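You operate a simulated robot arm through the tools that you are given. There is no shell and no other tool. Be economical: measure what you need, move in short steps, check, and stop when the job is done.

You are at the controls of a simulated two-armed robot. One attempt, no reset.

JOB
Put the blue block on the shelf of the jar bench. Fetch the tape tab from the top of the jar bench and set it on the shelf of the jar bench. Shut the blue hopper lid. Stack the small colour jar that says "Pale green" from the top of the pellet loader on top of the small colour jar that says "Mid blue". Take the teal pad and put it on the shelf of the jar bench. Fetch the blue roller frame and stand it on the top of the left winder. Put the red pellet jar on the top of the right low cabinet away on the shelf over the long bench. Fetch the low white wheel and set it on top of the teal-over-white wheel. Open the green bench door, fetch the black bung and set it on the upper shelf behind the green bench door and shut the door again. Shut the green bench drawer. Push the left cupboard door shut. Lift the flap of the carton marked samples open. Do these in any order. Set down upright: blue roller frame, red pellet jar, low white wheel.

It is judged by the outcome, as a careful person would: the job done as asked, and still so three seconds after it is handed in. It fails if anything else is knocked over, pushed out of place, dropped, spilled or broken. Lids that push on must go on centred and level and be pressed home; caps that screw on are set level and turned clockwise until they are tight.

ROBOT AND FRAMES
Two 7-joint arms with three-finger grippers on one trunk, on a base that drives. Base frame: it is fixed to the floor where the robot stands at the start and does not move with it; the origin is under the middle of the robot, x ahead of it, y to its left, z up. Lengths are in m, angles in degrees, forces in N, time in s.
The left shoulder is at the start at [0.07, 0.146, 1.015], the right one opposite. With the tool pointing down near the work surface each hand reaches from about 0.1 to 0.58 m from the robot's upright axis, wherever it stands, measured 20 degrees to its own side. Places, roughly: black bung (5x5x5 cm) [-0.7, 18.3, 0.4]; blue block (3x8x3 cm) [0.5, 0.1, 0.8]; blue hopper lid [2.6, -0.4, 1]; blue roller frame (13x5x18 cm) [2.2, 7.6, 0.8]; flap of the carton marked samples [-0.8, 16.2, 0.9]; green bench door [0, 18.1, 0.4]; green bench drawer [1.1, 18.1, 0.7]; left cupboard door [2.6, 18.3, 0.4]; low white wheel [-0.25, 16.25, 0.75]; red pellet jar [1, 11.5, 0.5]; shelf of the jar bench [0.7, 0.1, 0.3]; shelf over the long bench (92x15 cm) [-4.26, 15.22, 1.16]; small colour jar [2.5, 0, 1]; tape tab [0.5, 0, 0.75]; teal pad (6x10x5 cm) [1, 3.9, 0.8]; teal-over-white wheel (9x9x7 cm) [-0.6, 16.2, 0.8]; top of the left winder (32x24 cm) [2.76, 11.88, 1.52]; upper shelf behind the green bench door [0, 18.5, 0.5]. Payload 2.2 kg a hand.
The TCP of each hand is the grasp point between the finger pads, 0.028 m short of the fingertips. In the tool frame z runs along the fingers and y along their closing line. Largest opening 0.102 m; the body of the gripper starts 0.071 m behind the TCP.
Orientation is that of the tool frame in the base frame, as a unit quaternion [x, y, z, w]. With the fingers straight down and closing along the base's y, the tool's x points along the base's -x, its y along +y and its z along -z.

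CONTROLS
- The arms move only by the tool arm_command. It takes "left_series", "right_series" or both (then of equal length, played together; a hand with none holds still); each is a list that holds one entry, the list of rows, each a list of 6 numbers: the shift along the base's x, y, z in m, then the turn, a rotation vector about the base's x, y, z in degrees. In form: [[[dx, dy, dz, rx, ry, rz], ...]]. A call has 1 to 10 rows; each row shifts and turns the commanded pose from where the row before left it. "left_fingers" and "right_fingers" are, for a hand that has rows, the gripper command, from -1 (fully open) to 1 (shut), values between in proportion, set as the call begins (left out, the last holds). Rows are played at 5 a second. More than 0.05 m and 8.6 degrees between two rows, or a gripper value outside its range, and nothing of the call is played. Where a pose cannot be reached the arm comes as near as it can. A force on the tool above 40 N (or 10 N above the force at the start of the call, whichever is more), or a blocked arm, ends the call early, and 0.2 s more pass. Each finger halts on what it meets, pressing with about 22 N; the grip force reading is that of the motor and also rises with nothing between the fingers. The clock runs only during rows and for 0.2 s after the last one: add rows that do not move to give the fingers time. The reply holds the time, the measured pose of the TCP, the force on the tool along the base axes, the opening and the grip force, in the units named above and with some noise, with the torque about the TCP (base axes, N m) and any sound that the robot's microphone picked up.
- Cameras (640 x 400 px; columns grow to the right, rows downward): "scene" is now at [0.1371, 0.0018, 1.243]; the picture's right is [0.03, -1.00, 0.00], its down [-0.59, -0.02, -0.81] and it looks along [0.81, 0.02, -0.59] (base axes); focal length 216 px, centre (320, 200). "left" rides on the left gripper at [0.072, 0.038, -0.086] in its tool frame; the picture's right is [-0.46, 0.89, 0.00], its down [-0.60, -0.32, -0.73] and it looks along [-0.65, -0.34, 0.68] (tool axes); focal length 256 px, centre (320, 200). "right" rides on the right gripper at [0.069, 0.044, -0.086] in its tool frame; the picture's right is [-0.53, 0.85, 0.00], its down [-0.58, -0.36, -0.73] and it looks along [-0.62, -0.39, 0.68] (tool axes); focal length 256 px, centre (320, 200). There is no depth. A picture from a camera that has moved, and an enlarged one, comes with that camera's place and axes in the base frame and with its lens.
- camera(camera): a new picture of that camera. The clock stands still meanwhile.
- slide_trunk(by): slides the trunk up (or, below 0, down) by that many m; the arms and the scene camera ride with it, the base frame stays. It gives what a move gives, with no picture.
- base_move(legs): drives the robot by 1 to 6 legs, each [ahead, left, turn to the left] in m, m and degrees, along the robot's own axes; the way and the turn of a leg run together, so that a leg with both is an arc; at most 1.5 m and 180 degrees a leg. The arms and the cameras ride along, it lands a little off, and it stops where it bumps. It gives what a move gives.
- pan_tilt(pan, tilt): turns the head with the scene camera to pan (to the left, within 86 degrees either way) and tilt (down, from -29 to 69), counted from straight ahead of the robot. It gives what a move gives.
- enlarge(camera, box): a new picture of the part [left, top, right, bottom] of that camera's present view, enlarged. The clock stands still meanwhile.
- job_done(): hands the job in; it is judged then, once.

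Work in short steps. Places have to be worked out from the pictures, the camera data and where the tool is seen: move nearer, look again, correct. Check each grasp and each placing, and mend what went wrong. You have 546 turns and 354 pictures in all, those below and enlarged ones among them. Open the grippers and draw the arms clear of the work before you hand the job in, unless the task says otherwise; then end with one line.

The tools are called as name(argument=value, ...) on one line, values as JSON. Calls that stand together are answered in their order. arm_command: Moves the arms, as the interface text tells. Its arguments: {"type":"object","properties":{"left_series":{"type":"array","items":{"type":"array","items":{"type":"array","items":{"type":"number"}}}},"left_fingers":{"type":"number"},"right_series":{"type":"array","items":{"type":"array","items":{"type":"array","items":{"type":"number"}}}},"right_fingers":{"type":"number"}},"required":[]} The other tools are called the same way: slide_trunk (by) slides the trunk up or down; base_move (legs) drives the base; pan_tilt (pan, tilt) turns the head that bears the scene camera; camera (camera) takes a picture; enlarge (camera, box) takes an enlarged picture of a part of a camera's view; job_done () hands the job in.

At the start:

```text
t: 0.0
left_position: [0.4669, 0.2791, 1.1332]
left_orientation: [0.001, 1.0, 0.0, 0.0]
left_wrist_force: [0.1, -0.2, -0.4]
left_moment: [0.0, 0.0, 0.0]
left_opening: 0.1019
left_finger_force: 0.0
right_position: [0.5403, -0.2144, 1.1198]
right_orientation: [0.0, 1.0, 0.0, 0.0]
right_wrist_force: [-0.5, 0.3, -0.3]
right_moment: [0.0, 0.03, 0.01]
right_opening: 0.1019
right_finger_force: 0.1
trunk travel left (down, up): [-0.552, 0.388]
robot x, y, heading: [0.0027, -0.0005, 0.1]
head pan, tilt: [1.5, 36.1]
```

scene: 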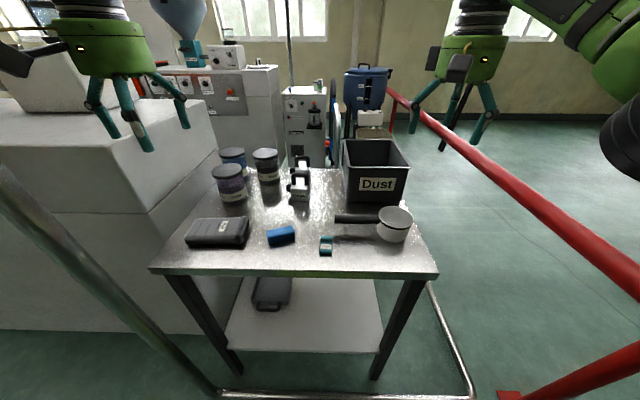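
right: 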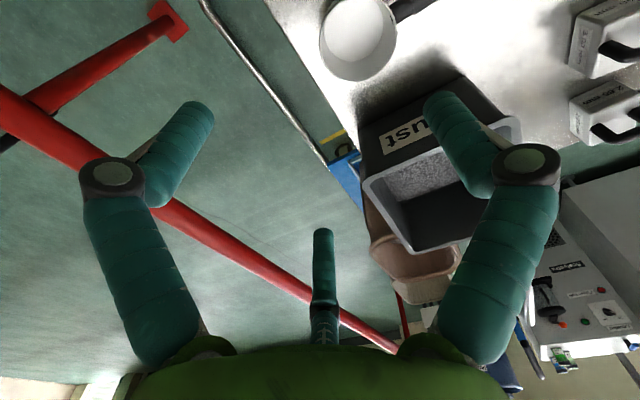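
left: 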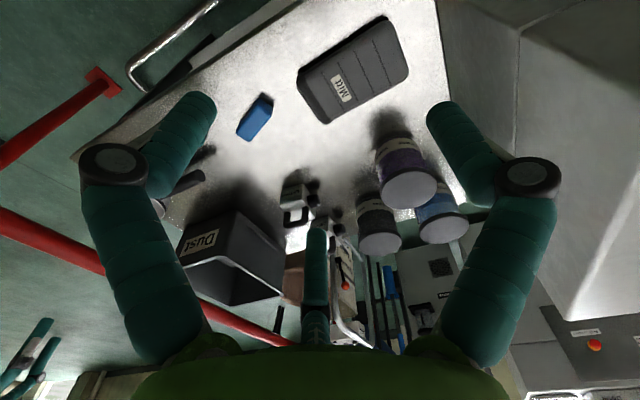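

The bench ahead holds the blue block and tape tab. I look closely at both before picking.

enlarge(camera="scene", box=[160, 140, 460, 327])

pan_tilt(pan=0, tilt=62)

camera(camera="scene")

```text
2.13 times, centred on (310, 234) of scene
camera zoom: at [0.1371, 0.0018, 1.243], right [0.03, -1.0, 0.0], down [-0.59, -0.02, -0.81], along [0.81, 0.02, -0.59], focal length 460 px, centre (341, 128)
```

zoom: 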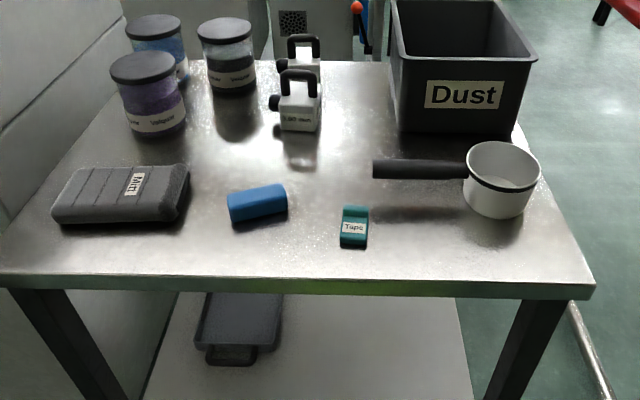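

```text
t: 0.9
left_position: [0.4669, 0.2782, 1.1331]
left_orientation: [0.0, 1.0, 0.001, 0.0]
left_wrist_force: [0.1, -0.2, 0.5]
left_moment: [-0.01, 0.0, 0.0]
left_opening: 0.102
left_finger_force: 0.1
right_position: [0.5375, -0.2144, 1.1196]
right_orientation: [0.0, 1.0, 0.0, 0.0]
right_wrist_force: [0.4, -0.2, -0.2]
right_moment: [-0.01, -0.01, 0.04]
right_opening: 0.1019
right_finger_force: 0.0
trunk travel left (down, up): [-0.552, 0.388]
robot x, y, heading: [0.0005, 0.0028, 0.2]
head pan, tilt: [0.0, 62.0]
```

```text
349 pictures are left
camera scene: at [0.1141, -0.0004, 1.2082], right [0.0, -1.0, 0.0], down [-0.88, 0.0, -0.47], along [0.47, 0.0, -0.88], focal length 216 px, centre (320, 200)
```

scene: 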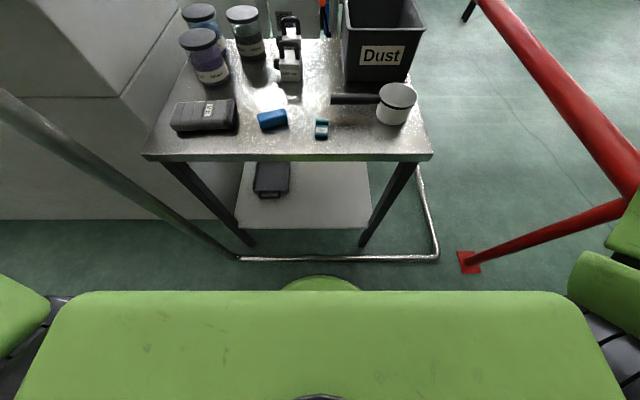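

Front of bench is at about x=0.48, with the shelf open between the legs. I'll grasp with the tool pitched about 45° forward so the object can go onto the shelf without being turned; left hand first, above the block.

arm_command(left_series=[[[0.005, -0.025, -0.03, 0, -7.5, 0], [0.005, -0.025, -0.03, 0, -7.5, 0], [0.005, -0.025, -0.03, 0, -7.5, 0], [0.005, -0.025, -0.03, 0, -7.5, 0], [0.005, -0.025, -0.03, 0, -7.5, 0], [0.005, -0.025, -0.03, 0, -7.5, 0], [0, 0, 0, 0, 0, 0], [0, 0, 0, 0, 0, 0]]], left_fingers=-1)

camera(camera="left")

camera(camera="scene")

```text
t: 2.7
left_position: [0.4971, 0.1278, 0.9527]
left_orientation: [0.0, 0.924, 0.0, 0.383]
left_wrist_force: [-0.6, -0.4, 0.0]
left_moment: [-0.02, 0.02, 0.0]
left_opening: 0.1018
left_finger_force: 0.1
right_position: [0.5393, -0.2142, 1.1202]
right_orientation: [0.0, 1.0, 0.0, 0.001]
right_wrist_force: [1.5, -0.5, 0.3]
right_moment: [-0.01, 0.03, 0.0]
right_opening: 0.1021
right_finger_force: 0.1
trunk travel left (down, up): [-0.552, 0.388]
robot x, y, heading: [-0.0012, 0.0029, 0.1]
head pan, tilt: [0.0, 62.0]
```

```text
348 pictures are left
camera left: at [0.3849, 0.1663, 0.9629], right [0.33, 0.89, 0.33], down [-0.09, -0.32, 0.94], along [0.94, -0.34, -0.02], focal length 256 px, centre (320, 200)
```

left: 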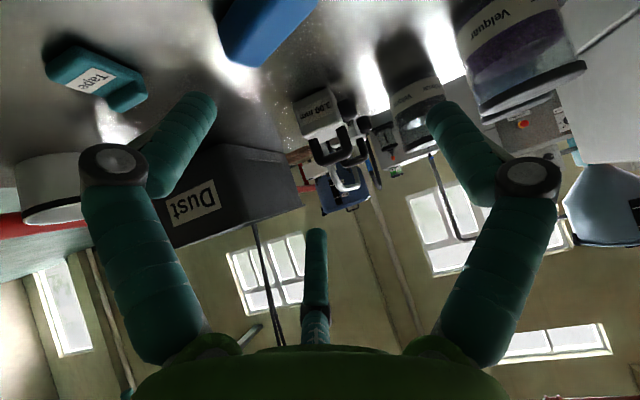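

```text
347 pictures are left
camera scene: at [0.1144, -0.0004, 1.2081], right [0.0, -1.0, 0.0], down [-0.88, 0.0, -0.47], along [0.47, 0.0, -0.88], focal length 216 px, centre (320, 200)
```

scene: 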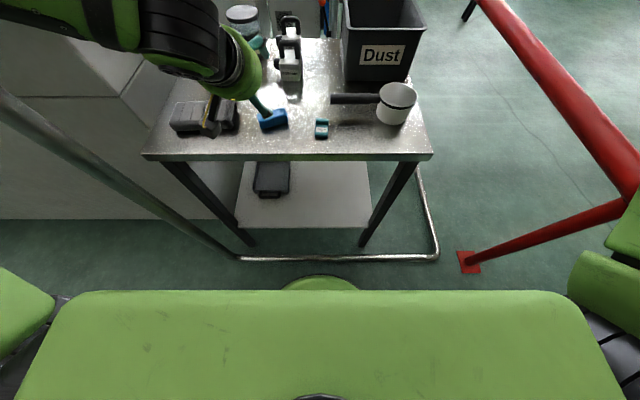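

The block is about (0.602, 0.132), long axis turned +19° from y. The hand camera rides under the hand, so I use a 30° pitch instead of 45° and yaw 19°, and come above the block.

arm_command(left_series=[[[0.014, -0.002, -0.024, 0, 7.5, 0], [0.014, -0.002, -0.024, 0, 7.5, 0], [0.014, -0.002, -0.024, 0, 0, 6.33], [0.014, -0.002, -0.024, 0, 0, 6.33], [0.011, -0.001, -0.023, 0, 0, 6.33], [0, 0, 0, 0, 0, 0], [0, 0, 0, 0, 0, 0]]], left_fingers=-1)

camera(camera="left")

enlarge(camera="scene", box=[160, 40, 400, 190])

```text
t: 4.1
left_position: [0.544, 0.1452, 0.8568]
left_orientation: [-0.156, 0.951, 0.028, 0.265]
left_wrist_force: [-10.4, -7.6, 19.0]
left_moment: [-0.94, 0.89, -0.15]
left_opening: 0.1026
left_finger_force: 0.1
left hand out of reach, approached as far as the arm can: row 4, 5
right_position: [0.5358, -0.2141, 1.1221]
right_orientation: [0.0, 1.0, 0.001, 0.002]
right_wrist_force: [-0.4, 0.9, -0.1]
right_moment: [-0.08, -0.02, 0.03]
right_opening: 0.102
right_finger_force: 0.1
trunk travel left (down, up): [-0.552, 0.388]
robot x, y, heading: [0.0, -0.0018, -0.2]
head pan, tilt: [0.0, 62.0]
stopped in row 6 (left hand): the force on the tool passed its limit at 44 N (the readings are from after the stop); the commanded pose is now the measured one
```

```text
346 pictures are left
camera left: at [0.4318, 0.1485, 0.8919], right [0.1, 0.97, 0.21], down [0.23, -0.23, 0.95], along [0.97, -0.05, -0.25], focal length 256 px, centre (320, 200)
```

left: 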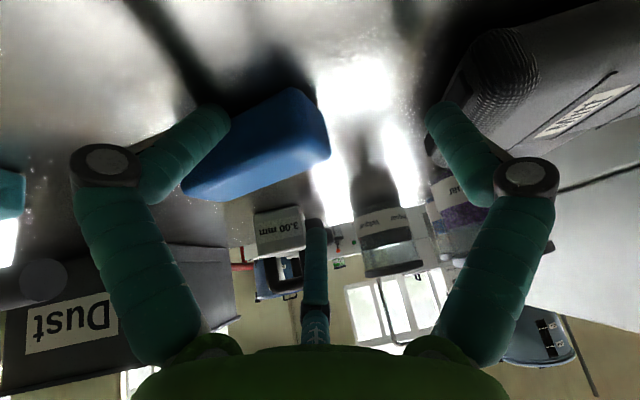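

```text
2.67 times, centred on (280, 115) of scene
camera zoom: at [0.11, -0.0001, 1.2085], right [0.0, -1.0, 0.0], down [-0.88, 0.0, -0.47], along [0.47, 0.0, -0.88], focal length 575 px, centre (427, 427)
```

zoom: 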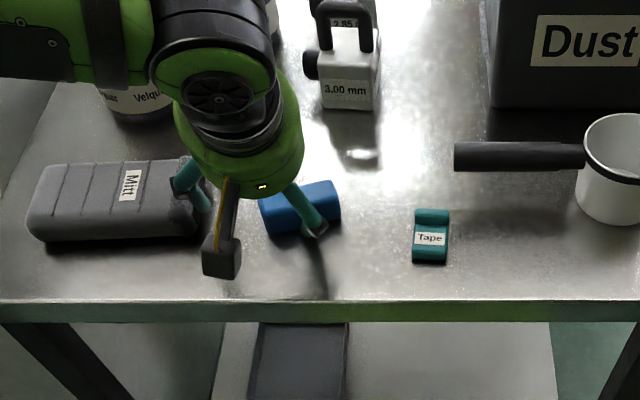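

The left hand met force of about 44 N, possibly a finger on the mitt. I lift a little and read the force again.

arm_command(left_series=[[[0, -0.01, 0.02, 0, 0, 0], [0, -0.01, 0.02, 0, 0, 0], [0, 0, 0, 0, 0, 0]]])

enlarge(camera="scene", box=[160, 40, 400, 190])

```text
t: 4.9
left_position: [0.543, 0.1366, 0.8913]
left_orientation: [-0.157, 0.952, 0.033, 0.261]
left_wrist_force: [-0.5, -0.7, 0.3]
left_moment: [0.0, -0.03, -0.01]
left_opening: 0.102
left_finger_force: 0.0
left hand out of reach, approached as far as the arm can: row 1, 2
right_position: [0.539, -0.2161, 1.12]
right_orientation: [0.001, 1.0, 0.0, 0.0]
right_wrist_force: [-0.9, 0.7, -0.4]
right_moment: [0.0, 0.02, 0.03]
right_opening: 0.1021
right_finger_force: 0.1
trunk travel left (down, up): [-0.552, 0.388]
robot x, y, heading: [0.0002, 0.0014, -0.1]
head pan, tilt: [0.0, 62.0]
```

```text
2.67 times, centred on (280, 115) of scene
camera zoom: at [0.1146, -0.0008, 1.208], right [0.0, -1.0, 0.0], down [-0.88, 0.0, -0.47], along [0.47, 0.0, -0.88], focal length 575 px, centre (427, 427)
```

zoom: 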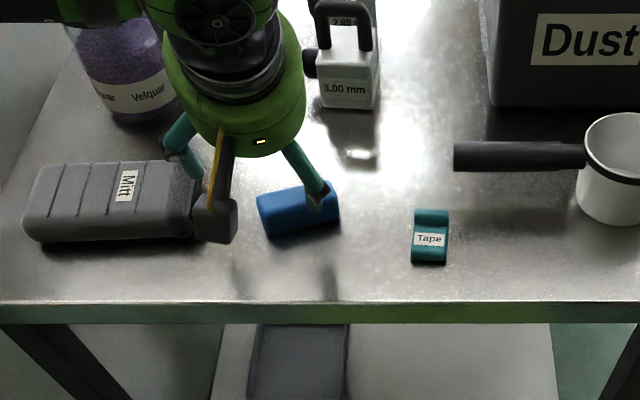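

Force has gone. I back the base off a bit to test whether a different distance makes this pose reachable.

base_move(legs=[[-0.12, 0, 0]])

arm_command(left_series=[[[0.03, 0, 0, 0, 0, 0], [0.03, 0, 0, 0, 0, 0], [0.03, 0, 0, 0, 0, 0], [0.03, 0, 0, 0, 0, 0], [0, 0, 0, 0, 0, 0]]])

```text
t: 6.1
left_position: [0.4226, 0.1356, 0.8918]
left_orientation: [-0.156, 0.952, 0.032, 0.26]
left_wrist_force: [0.5, 0.1, 0.4]
left_moment: [0.02, 0.03, 0.0]
left_opening: 0.1018
left_finger_force: 0.1
right_position: [0.421, -0.2156, 1.1192]
right_orientation: [0.0, 1.0, 0.0, 0.0]
right_wrist_force: [-0.1, -0.1, 0.4]
right_moment: [-0.01, -0.02, 0.05]
right_opening: 0.1018
right_finger_force: 0.0
trunk travel left (down, up): [-0.552, 0.388]
robot x, y, heading: [-0.1219, 0.002, -0.0]
head pan, tilt: [0.0, 62.0]
```

```text
t: 7.3
left_position: [0.4993, 0.1889, 0.9012]
left_orientation: [-0.157, 0.952, 0.031, 0.26]
left_wrist_force: [0.3, -0.4, 0.3]
left_moment: [0.0, 0.0, 0.01]
left_opening: 0.1019
left_finger_force: 0.1
left hand out of reach, approached as far as the arm can: row 1, 2, 3, 4
right_position: [0.4186, -0.2175, 1.119]
right_orientation: [0.001, 1.0, -0.001, -0.001]
right_wrist_force: [-0.3, -0.8, 0.1]
right_moment: [-0.01, -0.02, 0.02]
right_opening: 0.1022
right_finger_force: 0.1
trunk travel left (down, up): [-0.552, 0.388]
robot x, y, heading: [-0.1192, 0.0005, 0.1]
head pan, tilt: [0.0, 62.0]
```

Backing off made it worse; the arm wants the work about 20° to its own side. I drive back forward and shift right so the block lies on the left side, after lifting the hand.

arm_command(left_series=[[[-0.02, 0, 0.03, 0, 0, 0], [-0.02, 0, 0.03, 0, 0, 0], [-0.02, 0, 0.03, 0, 0, 0], [-0.02, 0, 0.0, 0, 0, 0], [0, 0, 0, 0, 0, 0]]])

base_move(legs=[[0, -0.12, 0], [0.12, 0, 0]])

arm_command(left_series=[[[0.0, 0, -0.01, 0, 0, 0], [0, 0, 0, 0, 0, 0]]])

```text
t: 8.5
left_position: [0.4201, 0.1885, 0.9897]
left_orientation: [-0.157, 0.952, 0.032, 0.261]
left_wrist_force: [1.2, -0.9, 0.2]
left_moment: [0.04, 0.01, -0.03]
left_opening: 0.1019
left_finger_force: 0.1
right_position: [0.4183, -0.2155, 1.1204]
right_orientation: [0.001, 1.0, 0.0, 0.0]
right_wrist_force: [0.0, -0.4, 0.1]
right_moment: [0.0, 0.04, 0.02]
right_opening: 0.102
right_finger_force: 0.0
trunk travel left (down, up): [-0.552, 0.388]
robot x, y, heading: [-0.1176, -0.0005, 0.1]
head pan, tilt: [0.0, 62.0]
```

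```text
t: 10.6
left_position: [0.538, 0.0695, 0.992]
left_orientation: [-0.157, 0.952, 0.032, 0.262]
left_wrist_force: [0.9, 0.8, 0.6]
left_moment: [-0.01, -0.01, 0.03]
left_opening: 0.102
left_finger_force: 0.1
right_position: [0.5378, -0.3354, 1.1208]
right_orientation: [0.0, 1.0, 0.001, 0.001]
right_wrist_force: [-0.5, -0.1, 0.7]
right_moment: [-0.01, 0.02, -0.05]
right_opening: 0.102
right_finger_force: 0.0
trunk travel left (down, up): [-0.552, 0.388]
robot x, y, heading: [-0.0029, -0.1195, -0.0]
head pan, tilt: [0.0, 62.0]
```

```text
t: 11.2
left_position: [0.5404, 0.0691, 0.9814]
left_orientation: [-0.157, 0.952, 0.031, 0.26]
left_wrist_force: [-0.4, -0.4, -0.1]
left_moment: [0.01, -0.01, -0.03]
left_opening: 0.1018
left_finger_force: 0.1
right_position: [0.5381, -0.3361, 1.1195]
right_orientation: [0.0, 1.0, 0.0, -0.001]
right_wrist_force: [0.5, 0.2, 1.1]
right_moment: [0.0, -0.01, 0.02]
right_opening: 0.1022
right_finger_force: 0.0
trunk travel left (down, up): [-0.552, 0.388]
robot x, y, heading: [0.0006, -0.1191, 0.2]
head pan, tilt: [0.0, 62.0]
```

Now move the left hand to the point 8 cm behind the block along the approach, (0.564, 0.119, 0.84).

arm_command(left_series=[[[0.005, 0.01, -0.028, 0, 0, 0], [0.005, 0.01, -0.028, 0, 0, 0], [0.005, 0.01, -0.028, 0, 0, 0], [0.005, 0.01, -0.028, 0, 0, 0], [0.004, 0.01, -0.028, 0, 0, 0], [0, 0, 0, 0, 0, 0]]])

camera(camera="left")

enlarge(camera="scene", box=[120, 40, 360, 190])

```text
t: 12.6
left_position: [0.5618, 0.1122, 0.8493]
left_orientation: [-0.155, 0.95, 0.028, 0.269]
left_wrist_force: [-5.9, -12.1, 36.1]
left_moment: [-1.47, 1.02, -0.04]
left_opening: 0.1012
left_finger_force: 0.0
right_position: [0.5328, -0.341, 1.1224]
right_orientation: [0.001, 1.0, 0.002, 0.003]
right_wrist_force: [0.2, 0.4, 0.0]
right_moment: [0.02, 0.01, 0.0]
right_opening: 0.1018
right_finger_force: 0.1
trunk travel left (down, up): [-0.552, 0.388]
robot x, y, heading: [0.0008, -0.1161, -0.2]
head pan, tilt: [0.0, 62.0]
```

```text
343 pictures are left
camera left: at [0.449, 0.116, 0.8852], right [0.1, 0.97, 0.21], down [0.22, -0.23, 0.95], along [0.97, -0.05, -0.23], focal length 256 px, centre (320, 200)
```

left: 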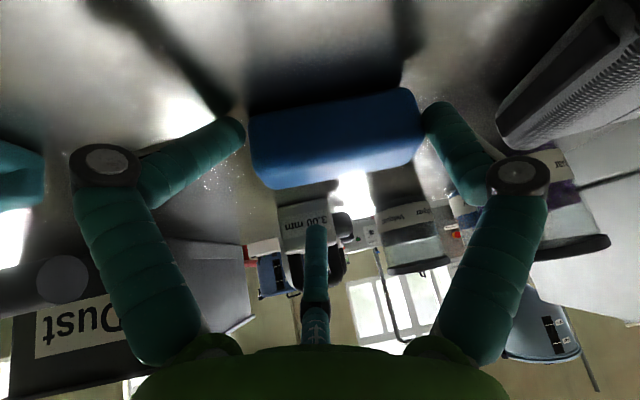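

```text
2.67 times, centred on (240, 115) of scene
camera zoom: at [0.107, -0.1248, 1.2093], right [0.0, -1.0, 0.0], down [-0.88, 0.0, -0.47], along [0.47, 0.0, -0.88], focal length 575 px, centre (533, 427)
```

zoom: 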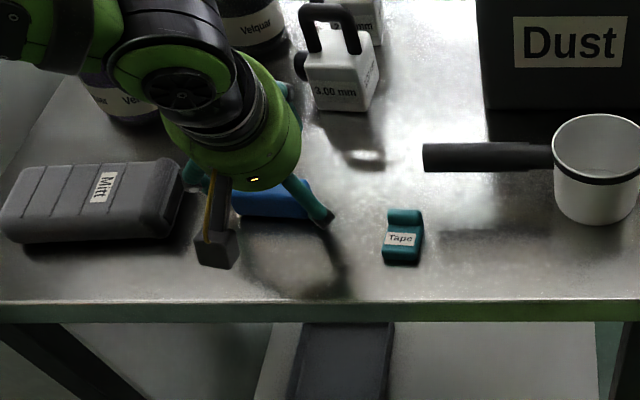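

The contact and parallax tell me the bench top is near z≈0.80 and the hand seems to have three legs. I lift and close the hand in the air to learn its real geometry.

arm_command(left_series=[[[0, 0, 0.03, 0, 0, 0], [0, 0, 0.03, 0, 0, 0], [0, 0, 0.03, 0, 0, 0], [0, 0, 0.0, 0, 0, 0]]])

arm_command(left_series=[[[0, 0, 0, 0, 0, 0], [0, 0, 0, 0, 0, 0], [0, 0, 0, 0, 0, 0]]], left_fingers=1)

camera(camera="left")

camera(camera="right")

enlarge(camera="scene", box=[120, 0, 360, 150])

```text
t: 13.6
left_position: [0.563, 0.1201, 0.9309]
left_orientation: [-0.157, 0.952, 0.033, 0.261]
left_wrist_force: [-0.2, -0.3, 0.1]
left_moment: [-0.01, 0.02, 0.01]
left_opening: 0.1023
left_finger_force: 0.1
right_position: [0.5374, -0.3356, 1.1189]
right_orientation: [0.001, 1.0, 0.0, 0.0]
right_wrist_force: [-0.9, -0.4, 0.6]
right_moment: [0.02, 0.01, -0.01]
right_opening: 0.1022
right_finger_force: 0.0
trunk travel left (down, up): [-0.552, 0.388]
robot x, y, heading: [0.0001, -0.1203, 0.3]
head pan, tilt: [0.0, 62.0]
```

```text
t: 14.4
left_position: [0.5642, 0.1196, 0.9315]
left_orientation: [-0.156, 0.952, 0.032, 0.26]
left_wrist_force: [0.0, -0.7, 0.1]
left_moment: [-0.05, 0.02, 0.03]
left_opening: 0.0019
left_finger_force: 21.4
right_position: [0.5387, -0.3357, 1.1206]
right_orientation: [0.0, 1.0, 0.0, 0.001]
right_wrist_force: [-0.1, -0.6, -0.3]
right_moment: [0.0, 0.02, 0.01]
right_opening: 0.1023
right_finger_force: 0.0
trunk travel left (down, up): [-0.552, 0.388]
robot x, y, heading: [-0.0003, -0.1179, -0.0]
head pan, tilt: [0.0, 62.0]
```

```text
341 pictures are left
camera left: at [0.4512, 0.1223, 0.9676], right [0.1, 0.97, 0.22], down [0.24, -0.24, 0.94], along [0.97, -0.04, -0.25], focal length 256 px, centre (320, 200)
```

left: 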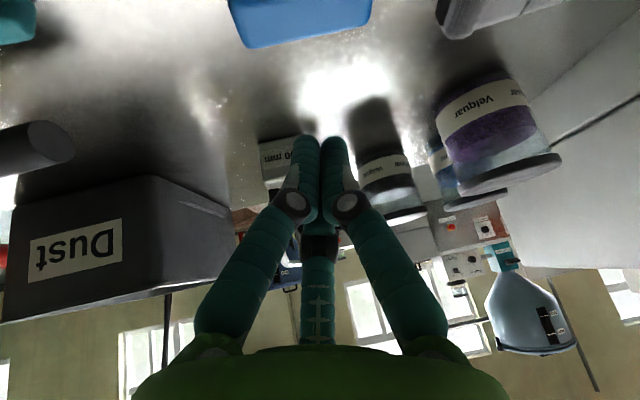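

```text
340 pictures are left
camera right: at [0.4694, -0.2917, 1.2058], right [0.53, 0.84, 0.0], down [0.58, -0.37, 0.73], along [0.62, -0.39, -0.68], focal length 256 px, centre (320, 200)
```

right: 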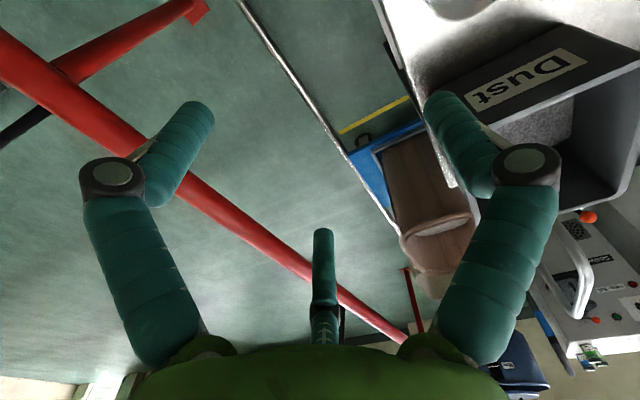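

```text
2.67 times, centred on (240, 75) of scene
camera zoom: at [0.1136, -0.1209, 1.2081], right [0.0, -1.0, 0.0], down [-0.88, 0.0, -0.47], along [0.47, 0.0, -0.88], focal length 575 px, centre (533, 533)
```

zoom: 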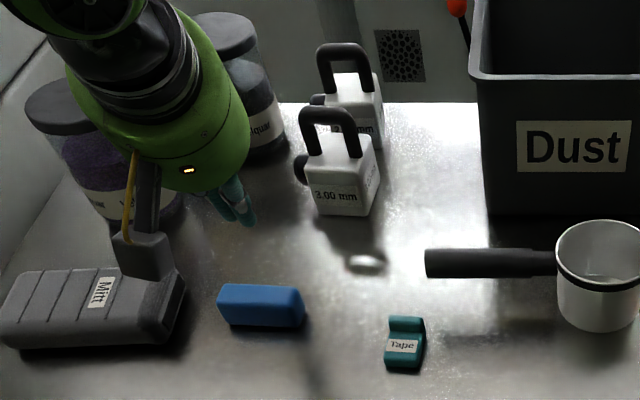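

It is a three-finger hand, one finger at tool +y and two on the −y side, closing radially. The bench top is ≈0.797. The block got turned by my touch and now is at about (0.585, 0.151), long axis 10° off y. I'll grasp across its 3 cm width with yaw ≈ +80°.

arm_command(left_series=[[[0.008, 0.01, 0, -2.17, 6.31, 0], [0.009, 0.01, 0, -2.17, 6.31, 0], [0.009, 0.01, 0, -2.17, 6.31, 0], [0, 0, 0, 0, 0, 7.6], [0, 0, 0, 0, 0, 7.6], [0, 0, 0, 0, 0, 7.6], [0, 0, 0, 0, 0, 7.6], [0, 0, 0, 0, 0, 7.6], [0, 0, 0, 0, 0, 7.6], [0, 0, 0, 0, 0, 7.6]]], left_fingers=-1)

arm_command(left_series=[[[0, 0, 0, 0, 0, 7.6], [0, 0, 0, 0, 0, 0], [0, 0, 0, 0, 0, 0]]])

camera(camera="left")

enlarge(camera="scene", box=[120, 0, 360, 150])

```text
t: 16.6
left_position: [0.5862, 0.1501, 0.9313]
left_orientation: [-0.587, 0.804, 0.044, 0.081]
left_wrist_force: [-0.8, 0.1, 1.1]
left_moment: [0.01, -0.03, -0.03]
left_opening: 0.1018
left_finger_force: 0.1
left hand out of reach, approached as far as the arm can: row 10
right_position: [0.538, -0.3361, 1.1205]
right_orientation: [0.0, 1.0, 0.0, 0.001]
right_wrist_force: [-0.1, 0.3, -0.7]
right_moment: [0.03, 0.01, -0.02]
right_opening: 0.102
right_finger_force: 0.1
trunk travel left (down, up): [-0.552, 0.388]
robot x, y, heading: [0.0009, -0.1189, -0.2]
head pan, tilt: [0.0, 62.0]
```

```text
t: 17.4
left_position: [0.5812, 0.1527, 0.9312]
left_orientation: [-0.638, 0.764, 0.049, 0.078]
left_wrist_force: [-0.4, -0.5, 0.3]
left_moment: [0.03, -0.01, -0.01]
left_opening: 0.102
left_finger_force: 0.1
left hand out of reach, approached as far as the arm can: row 1
right_position: [0.5384, -0.3359, 1.1191]
right_orientation: [0.001, 1.0, 0.0, 0.0]
right_wrist_force: [0.1, 0.1, -0.3]
right_moment: [0.01, 0.02, 0.01]
right_opening: 0.1019
right_finger_force: 0.0
trunk travel left (down, up): [-0.552, 0.388]
robot x, y, heading: [-0.0021, -0.1204, 0.0]
head pan, tilt: [0.0, 62.0]
```

```text
338 pictures are left
camera left: at [0.5278, 0.0743, 1.0011], right [-0.79, 0.61, 0.06], down [0.37, 0.4, 0.84], along [0.48, 0.68, -0.55], focal length 256 px, centre (320, 200)
```

left: 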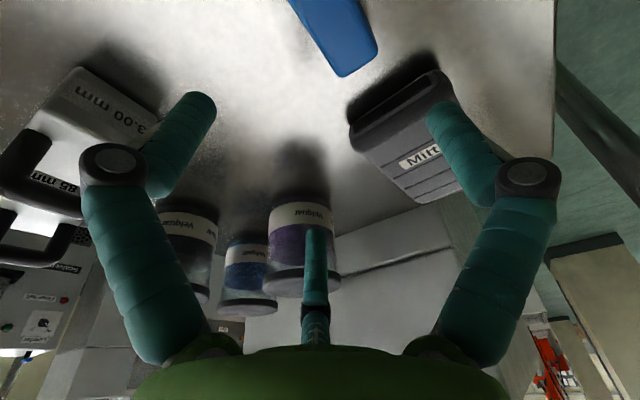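

```text
2.67 times, centred on (240, 75) of scene
camera zoom: at [0.1136, -0.1209, 1.2081], right [0.0, -1.0, 0.0], down [-0.88, 0.0, -0.47], along [0.47, 0.0, -0.88], focal length 575 px, centre (533, 533)
```

zoom: 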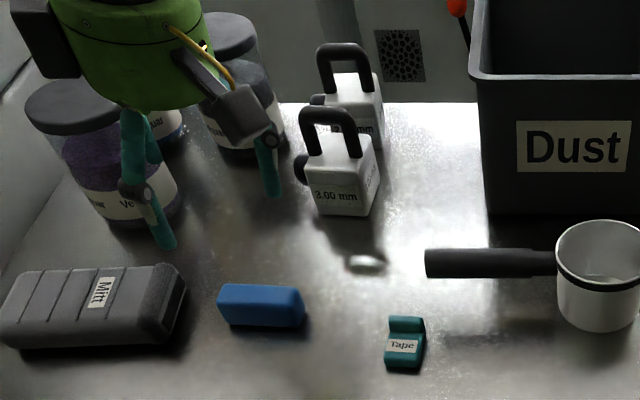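

The hand camera puts the block's left end near (0.56, 0.188), center about (0.56, 0.15). I move the hand back along −y to view the whole block.

arm_command(left_series=[[[-0.015, -0.035, 0, 0, 0, 0], [-0.015, -0.035, 0, 0, 0, 0], [0, 0, 0, 0, 0, 0], [0, 0, 0, 0, 0, 0]]])

camera(camera="left")

```text
t: 18.4
left_position: [0.5418, 0.0898, 0.9296]
left_orientation: [-0.638, 0.765, 0.049, 0.077]
left_wrist_force: [0.4, -0.7, 0.7]
left_moment: [-0.03, 0.04, -0.01]
left_opening: 0.102
left_finger_force: 0.1
left hand out of reach, approached as far as the arm can: row 1, 2
right_position: [0.5381, -0.3369, 1.1198]
right_orientation: [0.0, 1.0, 0.0, 0.0]
right_wrist_force: [0.3, -0.6, 0.4]
right_moment: [0.02, 0.02, 0.02]
right_opening: 0.1019
right_finger_force: 0.0
trunk travel left (down, up): [-0.552, 0.388]
robot x, y, heading: [-0.0004, -0.1181, -0.0]
head pan, tilt: [0.0, 62.0]
```

```text
336 pictures are left
camera left: at [0.4875, 0.0121, 1.0002], right [-0.79, 0.61, 0.06], down [0.38, 0.4, 0.84], along [0.48, 0.68, -0.55], focal length 256 px, centre (320, 200)
```

left: 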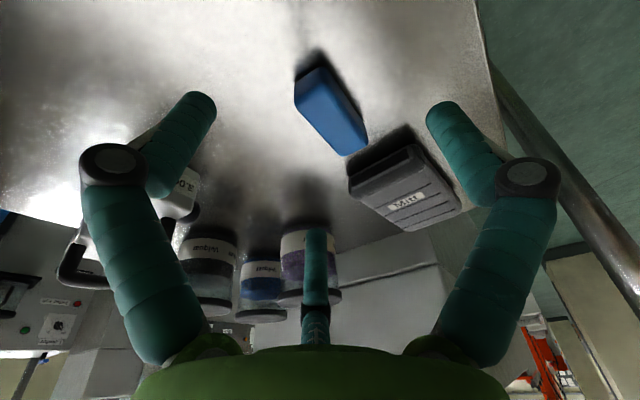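

Combined estimates: block top ≈0.835, center ≈(0.563, 0.138). I move over it and descend part-way, then look.

arm_command(left_series=[[[0.012, 0.025, -0.015, 0, 0, 0], [0.012, 0.023, -0.015, 0, 0, 0], [0, 0, -0.015, 0, 0, 0], [0, 0, 0, 0, 0, 0], [0, 0, 0, 0, 0, 0]]])

enlarge(camera="scene", box=[140, 50, 300, 150])

enlarge(camera="left", box=[160, 0, 480, 200])

```text
t: 19.6
left_position: [0.5661, 0.1396, 0.8843]
left_orientation: [-0.638, 0.764, 0.049, 0.078]
left_wrist_force: [0.5, -0.5, -0.1]
left_moment: [-0.02, -0.03, 0.0]
left_opening: 0.1019
left_finger_force: 0.0
right_position: [0.5392, -0.3363, 1.1195]
right_orientation: [0.0, 1.0, 0.0, 0.001]
right_wrist_force: [-0.6, -0.5, 0.4]
right_moment: [-0.01, 0.03, -0.01]
right_opening: 0.1021
right_finger_force: 0.0
trunk travel left (down, up): [-0.552, 0.388]
robot x, y, heading: [-0.001, -0.1172, -0.0]
head pan, tilt: [0.0, 62.0]
```

```text
4.00 times, centred on (220, 100) of scene
camera zoom: at [0.1136, -0.1209, 1.2081], right [0.0, -1.0, 0.0], down [-0.88, 0.0, -0.47], along [0.47, 0.0, -0.88], focal length 862 px, centre (720, 600)
```

zoom: 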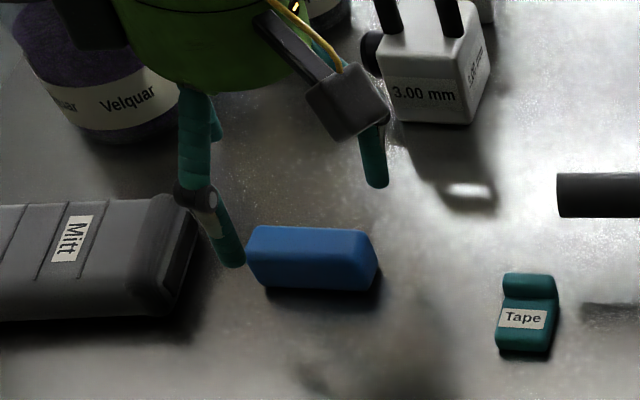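

```text
2.00 times, centred on (320, 100) of left
camera zoom: at [0.5123, 0.0606, 0.9547], right [-0.79, 0.61, 0.06], down [0.38, 0.4, 0.84], along [0.48, 0.68, -0.55], focal length 512 px, centre (320, 400)
```

zoom: 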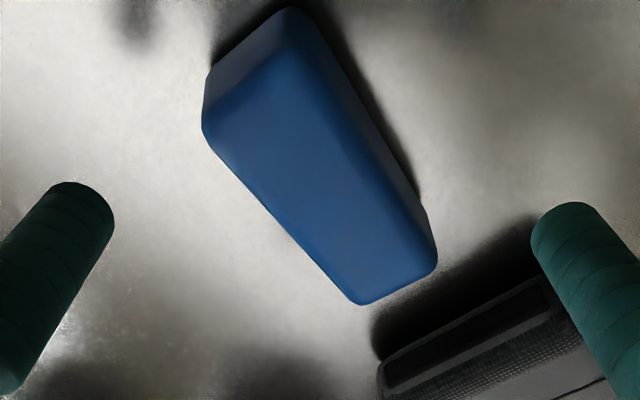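

Block center ≈(0.557, 0.139), top ≈0.83. I descend to z≈0.837 in small rows and close.

arm_command(left_series=[[[-0.002, 0, -0.016, 0, 0, 0], [-0.002, 0, -0.016, 0, 0, 0], [0, 0, -0.015, 0, 0, 0], [0, 0, 0, 0, 0, 0]]])

arm_command(left_series=[[[0, 0, 0, 0, 0, 0], [0, 0, 0, 0, 0, 0], [0, 0, 0, 0, 0, 0], [0, 0, 0, 0, 0, 0]]], left_fingers=1)

camera(camera="left")

```text
t: 20.6
left_position: [0.5618, 0.1363, 0.8414]
left_orientation: [-0.638, 0.765, 0.044, 0.08]
left_wrist_force: [7.7, -5.9, 20.9]
left_moment: [-1.25, -0.57, 0.09]
left_opening: 0.103
left_finger_force: 0.4
right_position: [0.5359, -0.3376, 1.121]
right_orientation: [0.001, 1.0, 0.001, 0.001]
right_wrist_force: [-0.3, -0.6, 0.1]
right_moment: [0.01, -0.03, -0.01]
right_opening: 0.102
right_finger_force: 0.0
trunk travel left (down, up): [-0.552, 0.388]
robot x, y, heading: [0.0001, -0.1196, -0.2]
head pan, tilt: [0.0, 62.0]
```

```text
t: 21.1
left_position: [0.567, 0.1285, 0.851]
left_orientation: [-0.637, 0.766, 0.03, 0.085]
left_wrist_force: [0.6, -9.7, 25.4]
left_moment: [-1.0, -0.21, -0.03]
left_opening: 0.043
left_finger_force: 22.4
right_position: [0.5348, -0.3399, 1.1211]
right_orientation: [0.002, 1.0, 0.002, 0.002]
right_wrist_force: [-0.2, 0.0, 0.6]
right_moment: [-0.04, -0.03, 0.0]
right_opening: 0.1022
right_finger_force: 0.0
trunk travel left (down, up): [-0.552, 0.388]
robot x, y, heading: [-0.0035, -0.1218, -0.3]
head pan, tilt: [0.0, 62.0]
stopped in row 2 (left hand): the force on the tool passed its limit at 42 N (the readings are from after the stop); the commanded pose is now the measured one
```

```text
333 pictures are left
camera left: at [0.5096, 0.052, 0.9213], right [-0.79, 0.61, 0.02], down [0.35, 0.41, 0.84], along [0.51, 0.67, -0.54], focal length 256 px, centre (320, 200)
```

left: 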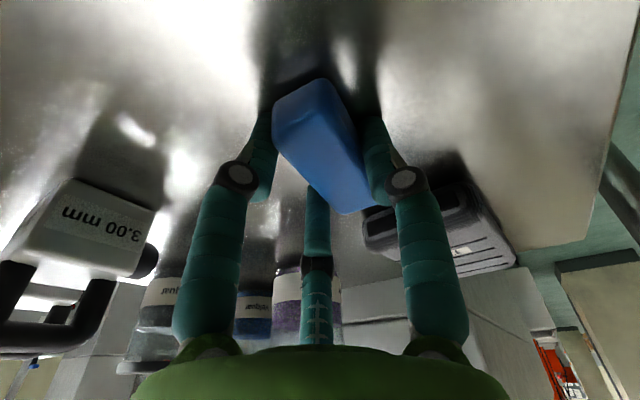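

The fingers hold the block at 0.043 opening, as predicted for the three-jaw hand. I ease up and let the grip settle, then lift.

arm_command(left_series=[[[0, 0, 0.004, 0, 0, 0], [0, 0, 0, 0, 0, 0], [0, 0, 0, 0, 0, 0], [0, 0, 0.02, 0, 0, 0], [0, 0, 0.03, 0, 0, 0], [0, 0, 0.03, 0, 0, 0], [0, 0, 0.03, 0, 0, 0], [0, 0, 0, 0, 0, 0]]], left_fingers=1)

camera(camera="left")

```text
t: 22.9
left_position: [0.5651, 0.1354, 0.9574]
left_orientation: [-0.638, 0.765, 0.039, 0.08]
left_wrist_force: [0.3, -0.4, 0.3]
left_moment: [0.0, -0.01, 0.0]
left_opening: 0.0423
left_finger_force: 21.8
right_position: [0.5387, -0.336, 1.1197]
right_orientation: [0.001, 1.0, 0.0, 0.0]
right_wrist_force: [0.3, 0.2, 0.6]
right_moment: [-0.02, 0.0, 0.02]
right_opening: 0.1021
right_finger_force: 0.0
trunk travel left (down, up): [-0.552, 0.388]
robot x, y, heading: [-0.0033, -0.1181, -0.1]
head pan, tilt: [0.0, 62.0]
```

```text
332 pictures are left
camera left: at [0.5094, 0.057, 1.0279], right [-0.79, 0.61, 0.04], down [0.36, 0.41, 0.84], along [0.5, 0.68, -0.55], focal length 256 px, centre (320, 200)
```

left: 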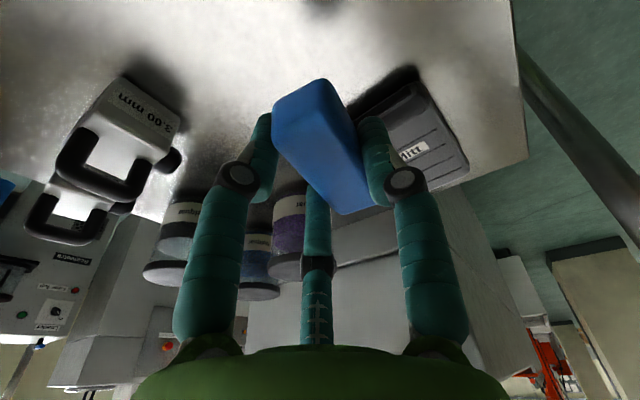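

Block is secure. I back the base away 0.35 m from the bench before turning the wrist to yaw 0 and lowering the trunk.

base_move(legs=[[-0.35, 0, 0]])

arm_command(left_series=[[[0, 0, 0, 0, 0, -8], [0, 0, 0, 0, 0, -8], [0, 0, 0, 0, 0, -8], [0, 0, 0, 0, 0, -8], [0, 0, 0, 0, 0, -8], [0, 0, 0, 0, 0, -8], [0, 0, 0, 0, 0, -8], [0, 0, 0, 0, 0, -8], [0, 0, 0, 0, 0, -8], [0, 0, 0, 0, 0, -8]]])

pan_tilt(pan=0, tilt=45)

camera(camera="scene")

camera(camera="left")

```text
t: 25.1
left_position: [0.2176, 0.1347, 0.9574]
left_orientation: [-0.639, 0.764, 0.039, 0.081]
left_wrist_force: [0.5, -0.2, -1.4]
left_moment: [0.04, 0.01, 0.0]
left_opening: 0.0422
left_finger_force: 21.7
right_position: [0.1904, -0.3359, 1.1194]
right_orientation: [0.001, 1.0, -0.001, 0.001]
right_wrist_force: [0.1, -0.2, 1.1]
right_moment: [-0.01, -0.03, 0.05]
right_opening: 0.1021
right_finger_force: 0.0
trunk travel left (down, up): [-0.552, 0.388]
robot x, y, heading: [-0.3477, -0.1191, 0.2]
head pan, tilt: [0.0, 62.0]
```

```text
t: 27.3
left_position: [0.2172, 0.1364, 0.9571]
left_orientation: [0.003, 0.996, -0.023, 0.086]
left_wrist_force: [-0.2, 0.1, -0.8]
left_moment: [0.01, -0.02, 0.02]
left_opening: 0.0423
left_finger_force: 21.8
right_position: [0.1899, -0.335, 1.1194]
right_orientation: [0.001, 1.0, 0.0, -0.001]
right_wrist_force: [0.8, -0.1, -0.3]
right_moment: [0.0, -0.02, 0.01]
right_opening: 0.1022
right_finger_force: 0.1
trunk travel left (down, up): [-0.552, 0.388]
robot x, y, heading: [-0.3497, -0.1216, -0.2]
head pan, tilt: [0.0, 62.0]
```

```text
t: 28.1
left_position: [0.2172, 0.1351, 0.9563]
left_orientation: [0.002, 0.996, -0.023, 0.087]
left_wrist_force: [-0.8, -0.3, 0.0]
left_moment: [0.0, -0.01, -0.01]
left_opening: 0.0424
left_finger_force: 21.9
right_position: [0.1919, -0.3367, 1.1198]
right_orientation: [0.001, 1.0, -0.001, 0.0]
right_wrist_force: [-0.5, -0.1, -0.2]
right_moment: [-0.01, 0.04, 0.0]
right_opening: 0.102
right_finger_force: 0.1
trunk travel left (down, up): [-0.552, 0.388]
robot x, y, heading: [-0.3452, -0.1211, -0.0]
head pan, tilt: [0.0, 45.0]
```

```text
331 pictures are left
camera scene: at [-0.2171, -0.1207, 1.2298], right [0.0, -1.0, 0.0], down [-0.71, 0.0, -0.71], along [0.71, 0.0, -0.71], focal length 216 px, centre (320, 200)
```

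scene: 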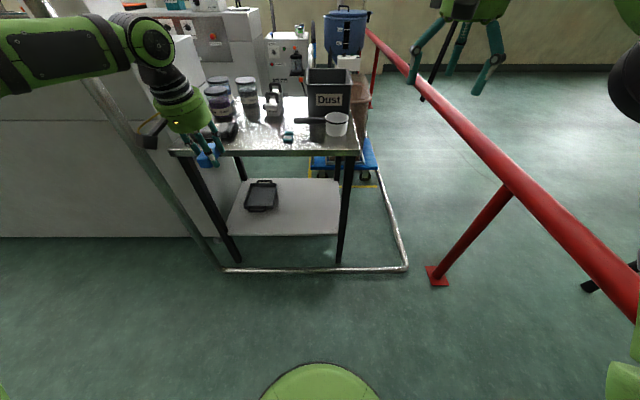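

```text
330 pictures are left
camera left: at [0.132, 0.1766, 1.0278], right [0.46, 0.88, 0.04], down [0.47, -0.28, 0.84], along [0.75, -0.37, -0.55], focal length 256 px, centre (320, 200)
```

left: 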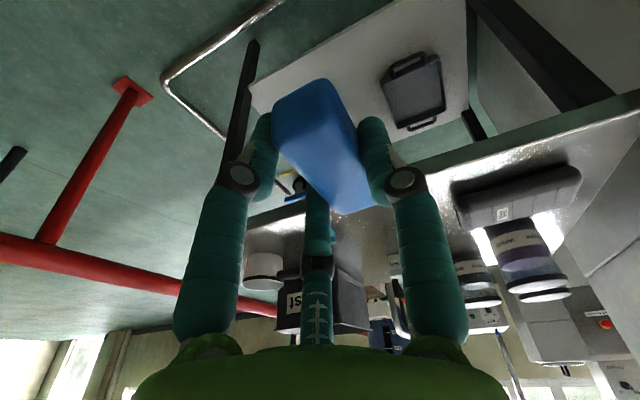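

Now shift right 0.1 m and slide the trunk down so the hand is level with the shelf opening.

base_move(legs=[[0, -0.09, 0]])

slide_trunk(by=-0.545)

camera(camera="scene")

camera(camera="left")

```text
t: 29.2
left_position: [0.2165, 0.0467, 0.9566]
left_orientation: [0.001, 0.996, -0.021, 0.086]
left_wrist_force: [0.8, 0.1, -0.6]
left_moment: [-0.01, -0.01, -0.02]
left_opening: 0.0424
left_finger_force: 22.3
right_position: [0.1908, -0.4238, 1.1206]
right_orientation: [0.001, 1.0, 0.0, 0.0]
right_wrist_force: [-0.3, 0.0, 0.3]
right_moment: [0.04, 0.03, 0.01]
right_opening: 0.1021
right_finger_force: 0.0
trunk travel left (down, up): [-0.552, 0.388]
robot x, y, heading: [-0.3464, -0.2111, -0.2]
head pan, tilt: [0.0, 45.0]
```

```text
refused: -0.545 is not a number from -0.4 to 0.4
```

```text
329 pictures are left
camera scene: at [-0.2172, -0.2097, 1.2299], right [0.0, -1.0, 0.0], down [-0.71, 0.0, -0.71], along [0.71, 0.0, -0.71], focal length 216 px, centre (320, 200)
```

scene: 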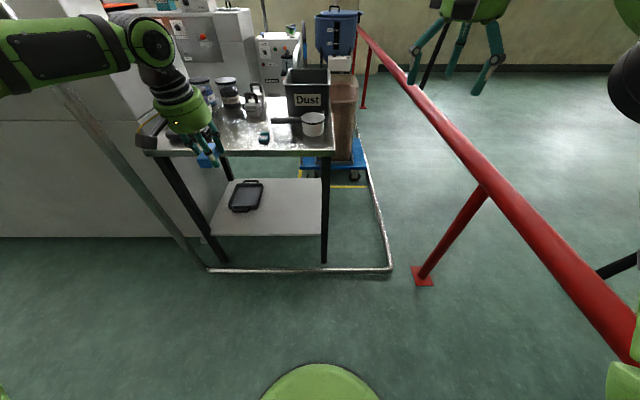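

```text
328 pictures are left
camera left: at [0.132, 0.0878, 1.0277], right [0.46, 0.88, 0.04], down [0.47, -0.28, 0.84], along [0.75, -0.37, -0.55], focal length 256 px, centre (320, 200)
```

left: 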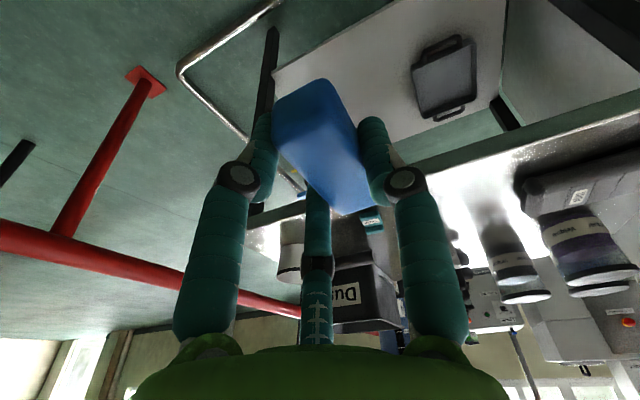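

Before lowering I check the right arm's clearance to the red rail.

pan_tilt(pan=-60, tilt=50)

camera(camera="scene")

pan_tilt(pan=60, tilt=45)

camera(camera="scene")

```text
t: 30.5
left_position: [0.2163, 0.0465, 0.9566]
left_orientation: [0.002, 0.996, -0.023, 0.087]
left_wrist_force: [-0.2, -0.3, 0.5]
left_moment: [-0.03, -0.01, 0.02]
left_opening: 0.0422
left_finger_force: 22.0
right_position: [0.191, -0.4256, 1.1197]
right_orientation: [0.0, 1.0, 0.0, 0.0]
right_wrist_force: [1.1, -0.1, 0.7]
right_moment: [0.0, 0.01, 0.05]
right_opening: 0.102
right_finger_force: 0.1
trunk travel left (down, up): [-0.552, 0.388]
robot x, y, heading: [-0.3489, -0.2082, 0.0]
head pan, tilt: [-60.0, 50.0]
```

```text
327 pictures are left
camera scene: at [-0.26, -0.2768, 1.223], right [-0.87, -0.5, 0.0], down [-0.38, 0.66, -0.64], along [0.32, -0.56, -0.77], focal length 216 px, centre (320, 200)
```

scene: 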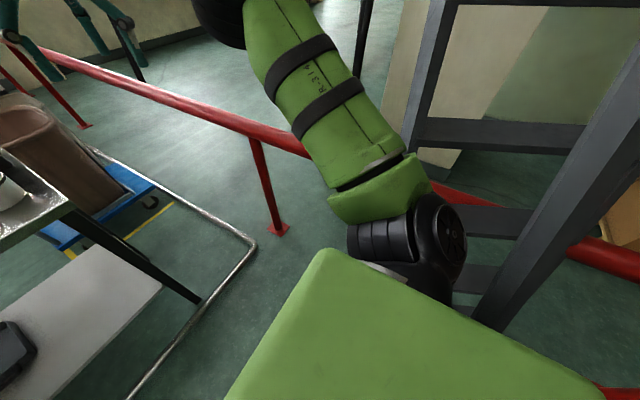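

```text
t: 32.5
left_position: [0.2173, 0.0465, 0.9571]
left_orientation: [0.001, 0.996, -0.024, 0.086]
left_wrist_force: [0.1, -0.6, -0.1]
left_moment: [0.0, 0.0, 0.0]
left_opening: 0.0424
left_finger_force: 22.0
right_position: [0.1917, -0.4243, 1.1197]
right_orientation: [0.001, 1.0, 0.0, 0.0]
right_wrist_force: [-0.4, -0.4, 0.6]
right_moment: [0.0, 0.0, 0.01]
right_opening: 0.1018
right_finger_force: 0.0
trunk travel left (down, up): [-0.552, 0.388]
robot x, y, heading: [-0.3472, -0.2088, -0.2]
head pan, tilt: [60.0, 45.0]
```

```text
326 pictures are left
camera scene: at [-0.2577, -0.1397, 1.2299], right [0.87, -0.5, 0.0], down [-0.35, -0.61, -0.71], along [0.35, 0.61, -0.71], focal length 216 px, centre (320, 200)
```

scene: 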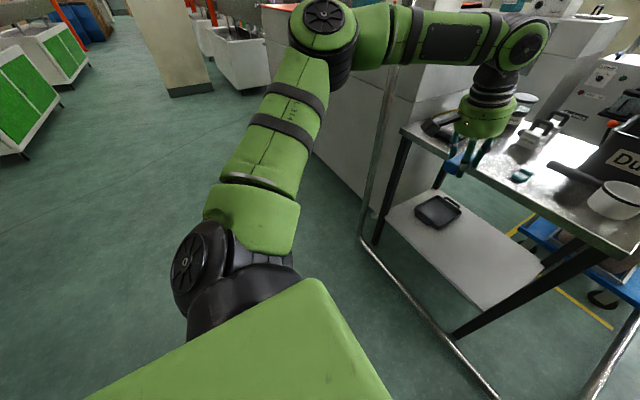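

The right elbow could strike the red rail when lowering, so I raise the right hand first.

arm_command(right_series=[[[0, 0.01, 0.045, 0, 0, 0], [0, 0.01, 0.045, 0, 0, 0], [0, 0.01, 0.045, 0, 0, 0], [0, 0.01, 0.045, 0, 0, 0], [0, 0.01, 0.045, 0, 0, 0], [0, 0.01, 0.045, 0, 0, 0], [0, 0.01, 0.045, 0, 0, 0], [0, 0, 0, 0, 0, 0]]])

slide_trunk(by=-0.15)

pan_tilt(pan=-60, tilt=30)

camera(camera="scene")

```text
t: 34.3
left_position: [0.2175, 0.0454, 0.9581]
left_orientation: [0.002, 0.996, -0.023, 0.086]
left_wrist_force: [-0.1, 0.0, 0.4]
left_moment: [0.03, 0.01, 0.0]
left_opening: 0.0423
left_finger_force: 21.5
right_position: [0.0998, -0.3858, 1.2079]
right_orientation: [0.0, 1.0, 0.0, 0.002]
right_wrist_force: [-0.2, -0.7, -0.5]
right_moment: [0.01, 0.01, -0.01]
right_opening: 0.1022
right_finger_force: 0.0
right hand out of reach, approached as far as the arm can: row 1, 2, 3, 4, 5, 6, 7
trunk travel left (down, up): [-0.552, 0.388]
robot x, y, heading: [-0.3485, -0.2104, -0.2]
head pan, tilt: [60.0, 45.0]
```

```text
t: 36.1
left_position: [0.2164, 0.0463, 0.8076]
left_orientation: [0.002, 0.996, -0.022, 0.086]
left_wrist_force: [0.0, 0.2, 0.9]
left_moment: [-0.02, 0.02, 0.01]
left_opening: 0.0425
left_finger_force: 21.6
right_position: [0.099, -0.3842, 1.0585]
right_orientation: [0.0, 1.0, 0.0, 0.001]
right_wrist_force: [0.9, 0.2, -0.1]
right_moment: [0.03, -0.01, 0.02]
right_opening: 0.102
right_finger_force: 0.0
trunk travel left (down, up): [-0.402, 0.538]
robot x, y, heading: [-0.3503, -0.2081, -0.3]
head pan, tilt: [60.0, 45.0]
```

```text
t: 38.1
left_position: [0.2173, 0.0469, 0.8065]
left_orientation: [0.002, 0.996, -0.023, 0.086]
left_wrist_force: [0.7, -0.2, -0.7]
left_moment: [-0.01, 0.01, 0.0]
left_opening: 0.0423
left_finger_force: 22.2
right_position: [0.099, -0.3844, 1.0587]
right_orientation: [-0.001, 1.0, -0.001, 0.002]
right_wrist_force: [1.8, 0.1, 0.0]
right_moment: [0.02, 0.03, 0.0]
right_opening: 0.1021
right_finger_force: 0.1
trunk travel left (down, up): [-0.402, 0.538]
robot x, y, heading: [-0.3477, -0.207, -0.2]
head pan, tilt: [-60.0, 30.0]
```

```text
325 pictures are left
camera scene: at [-0.2533, -0.2884, 1.1025], right [-0.87, -0.5, 0.0], down [-0.25, 0.43, -0.87], along [0.43, -0.75, -0.5], focal length 216 px, centre (320, 200)
```

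scene: 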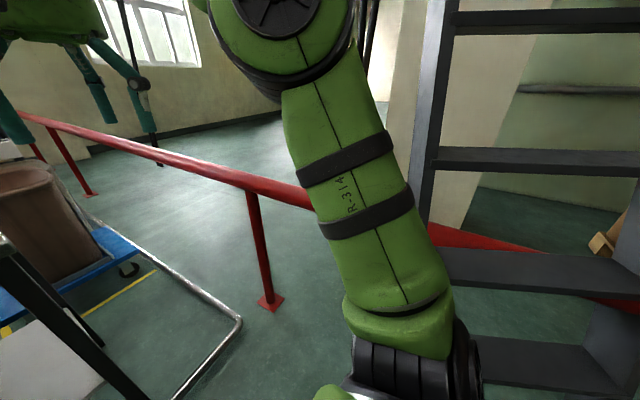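

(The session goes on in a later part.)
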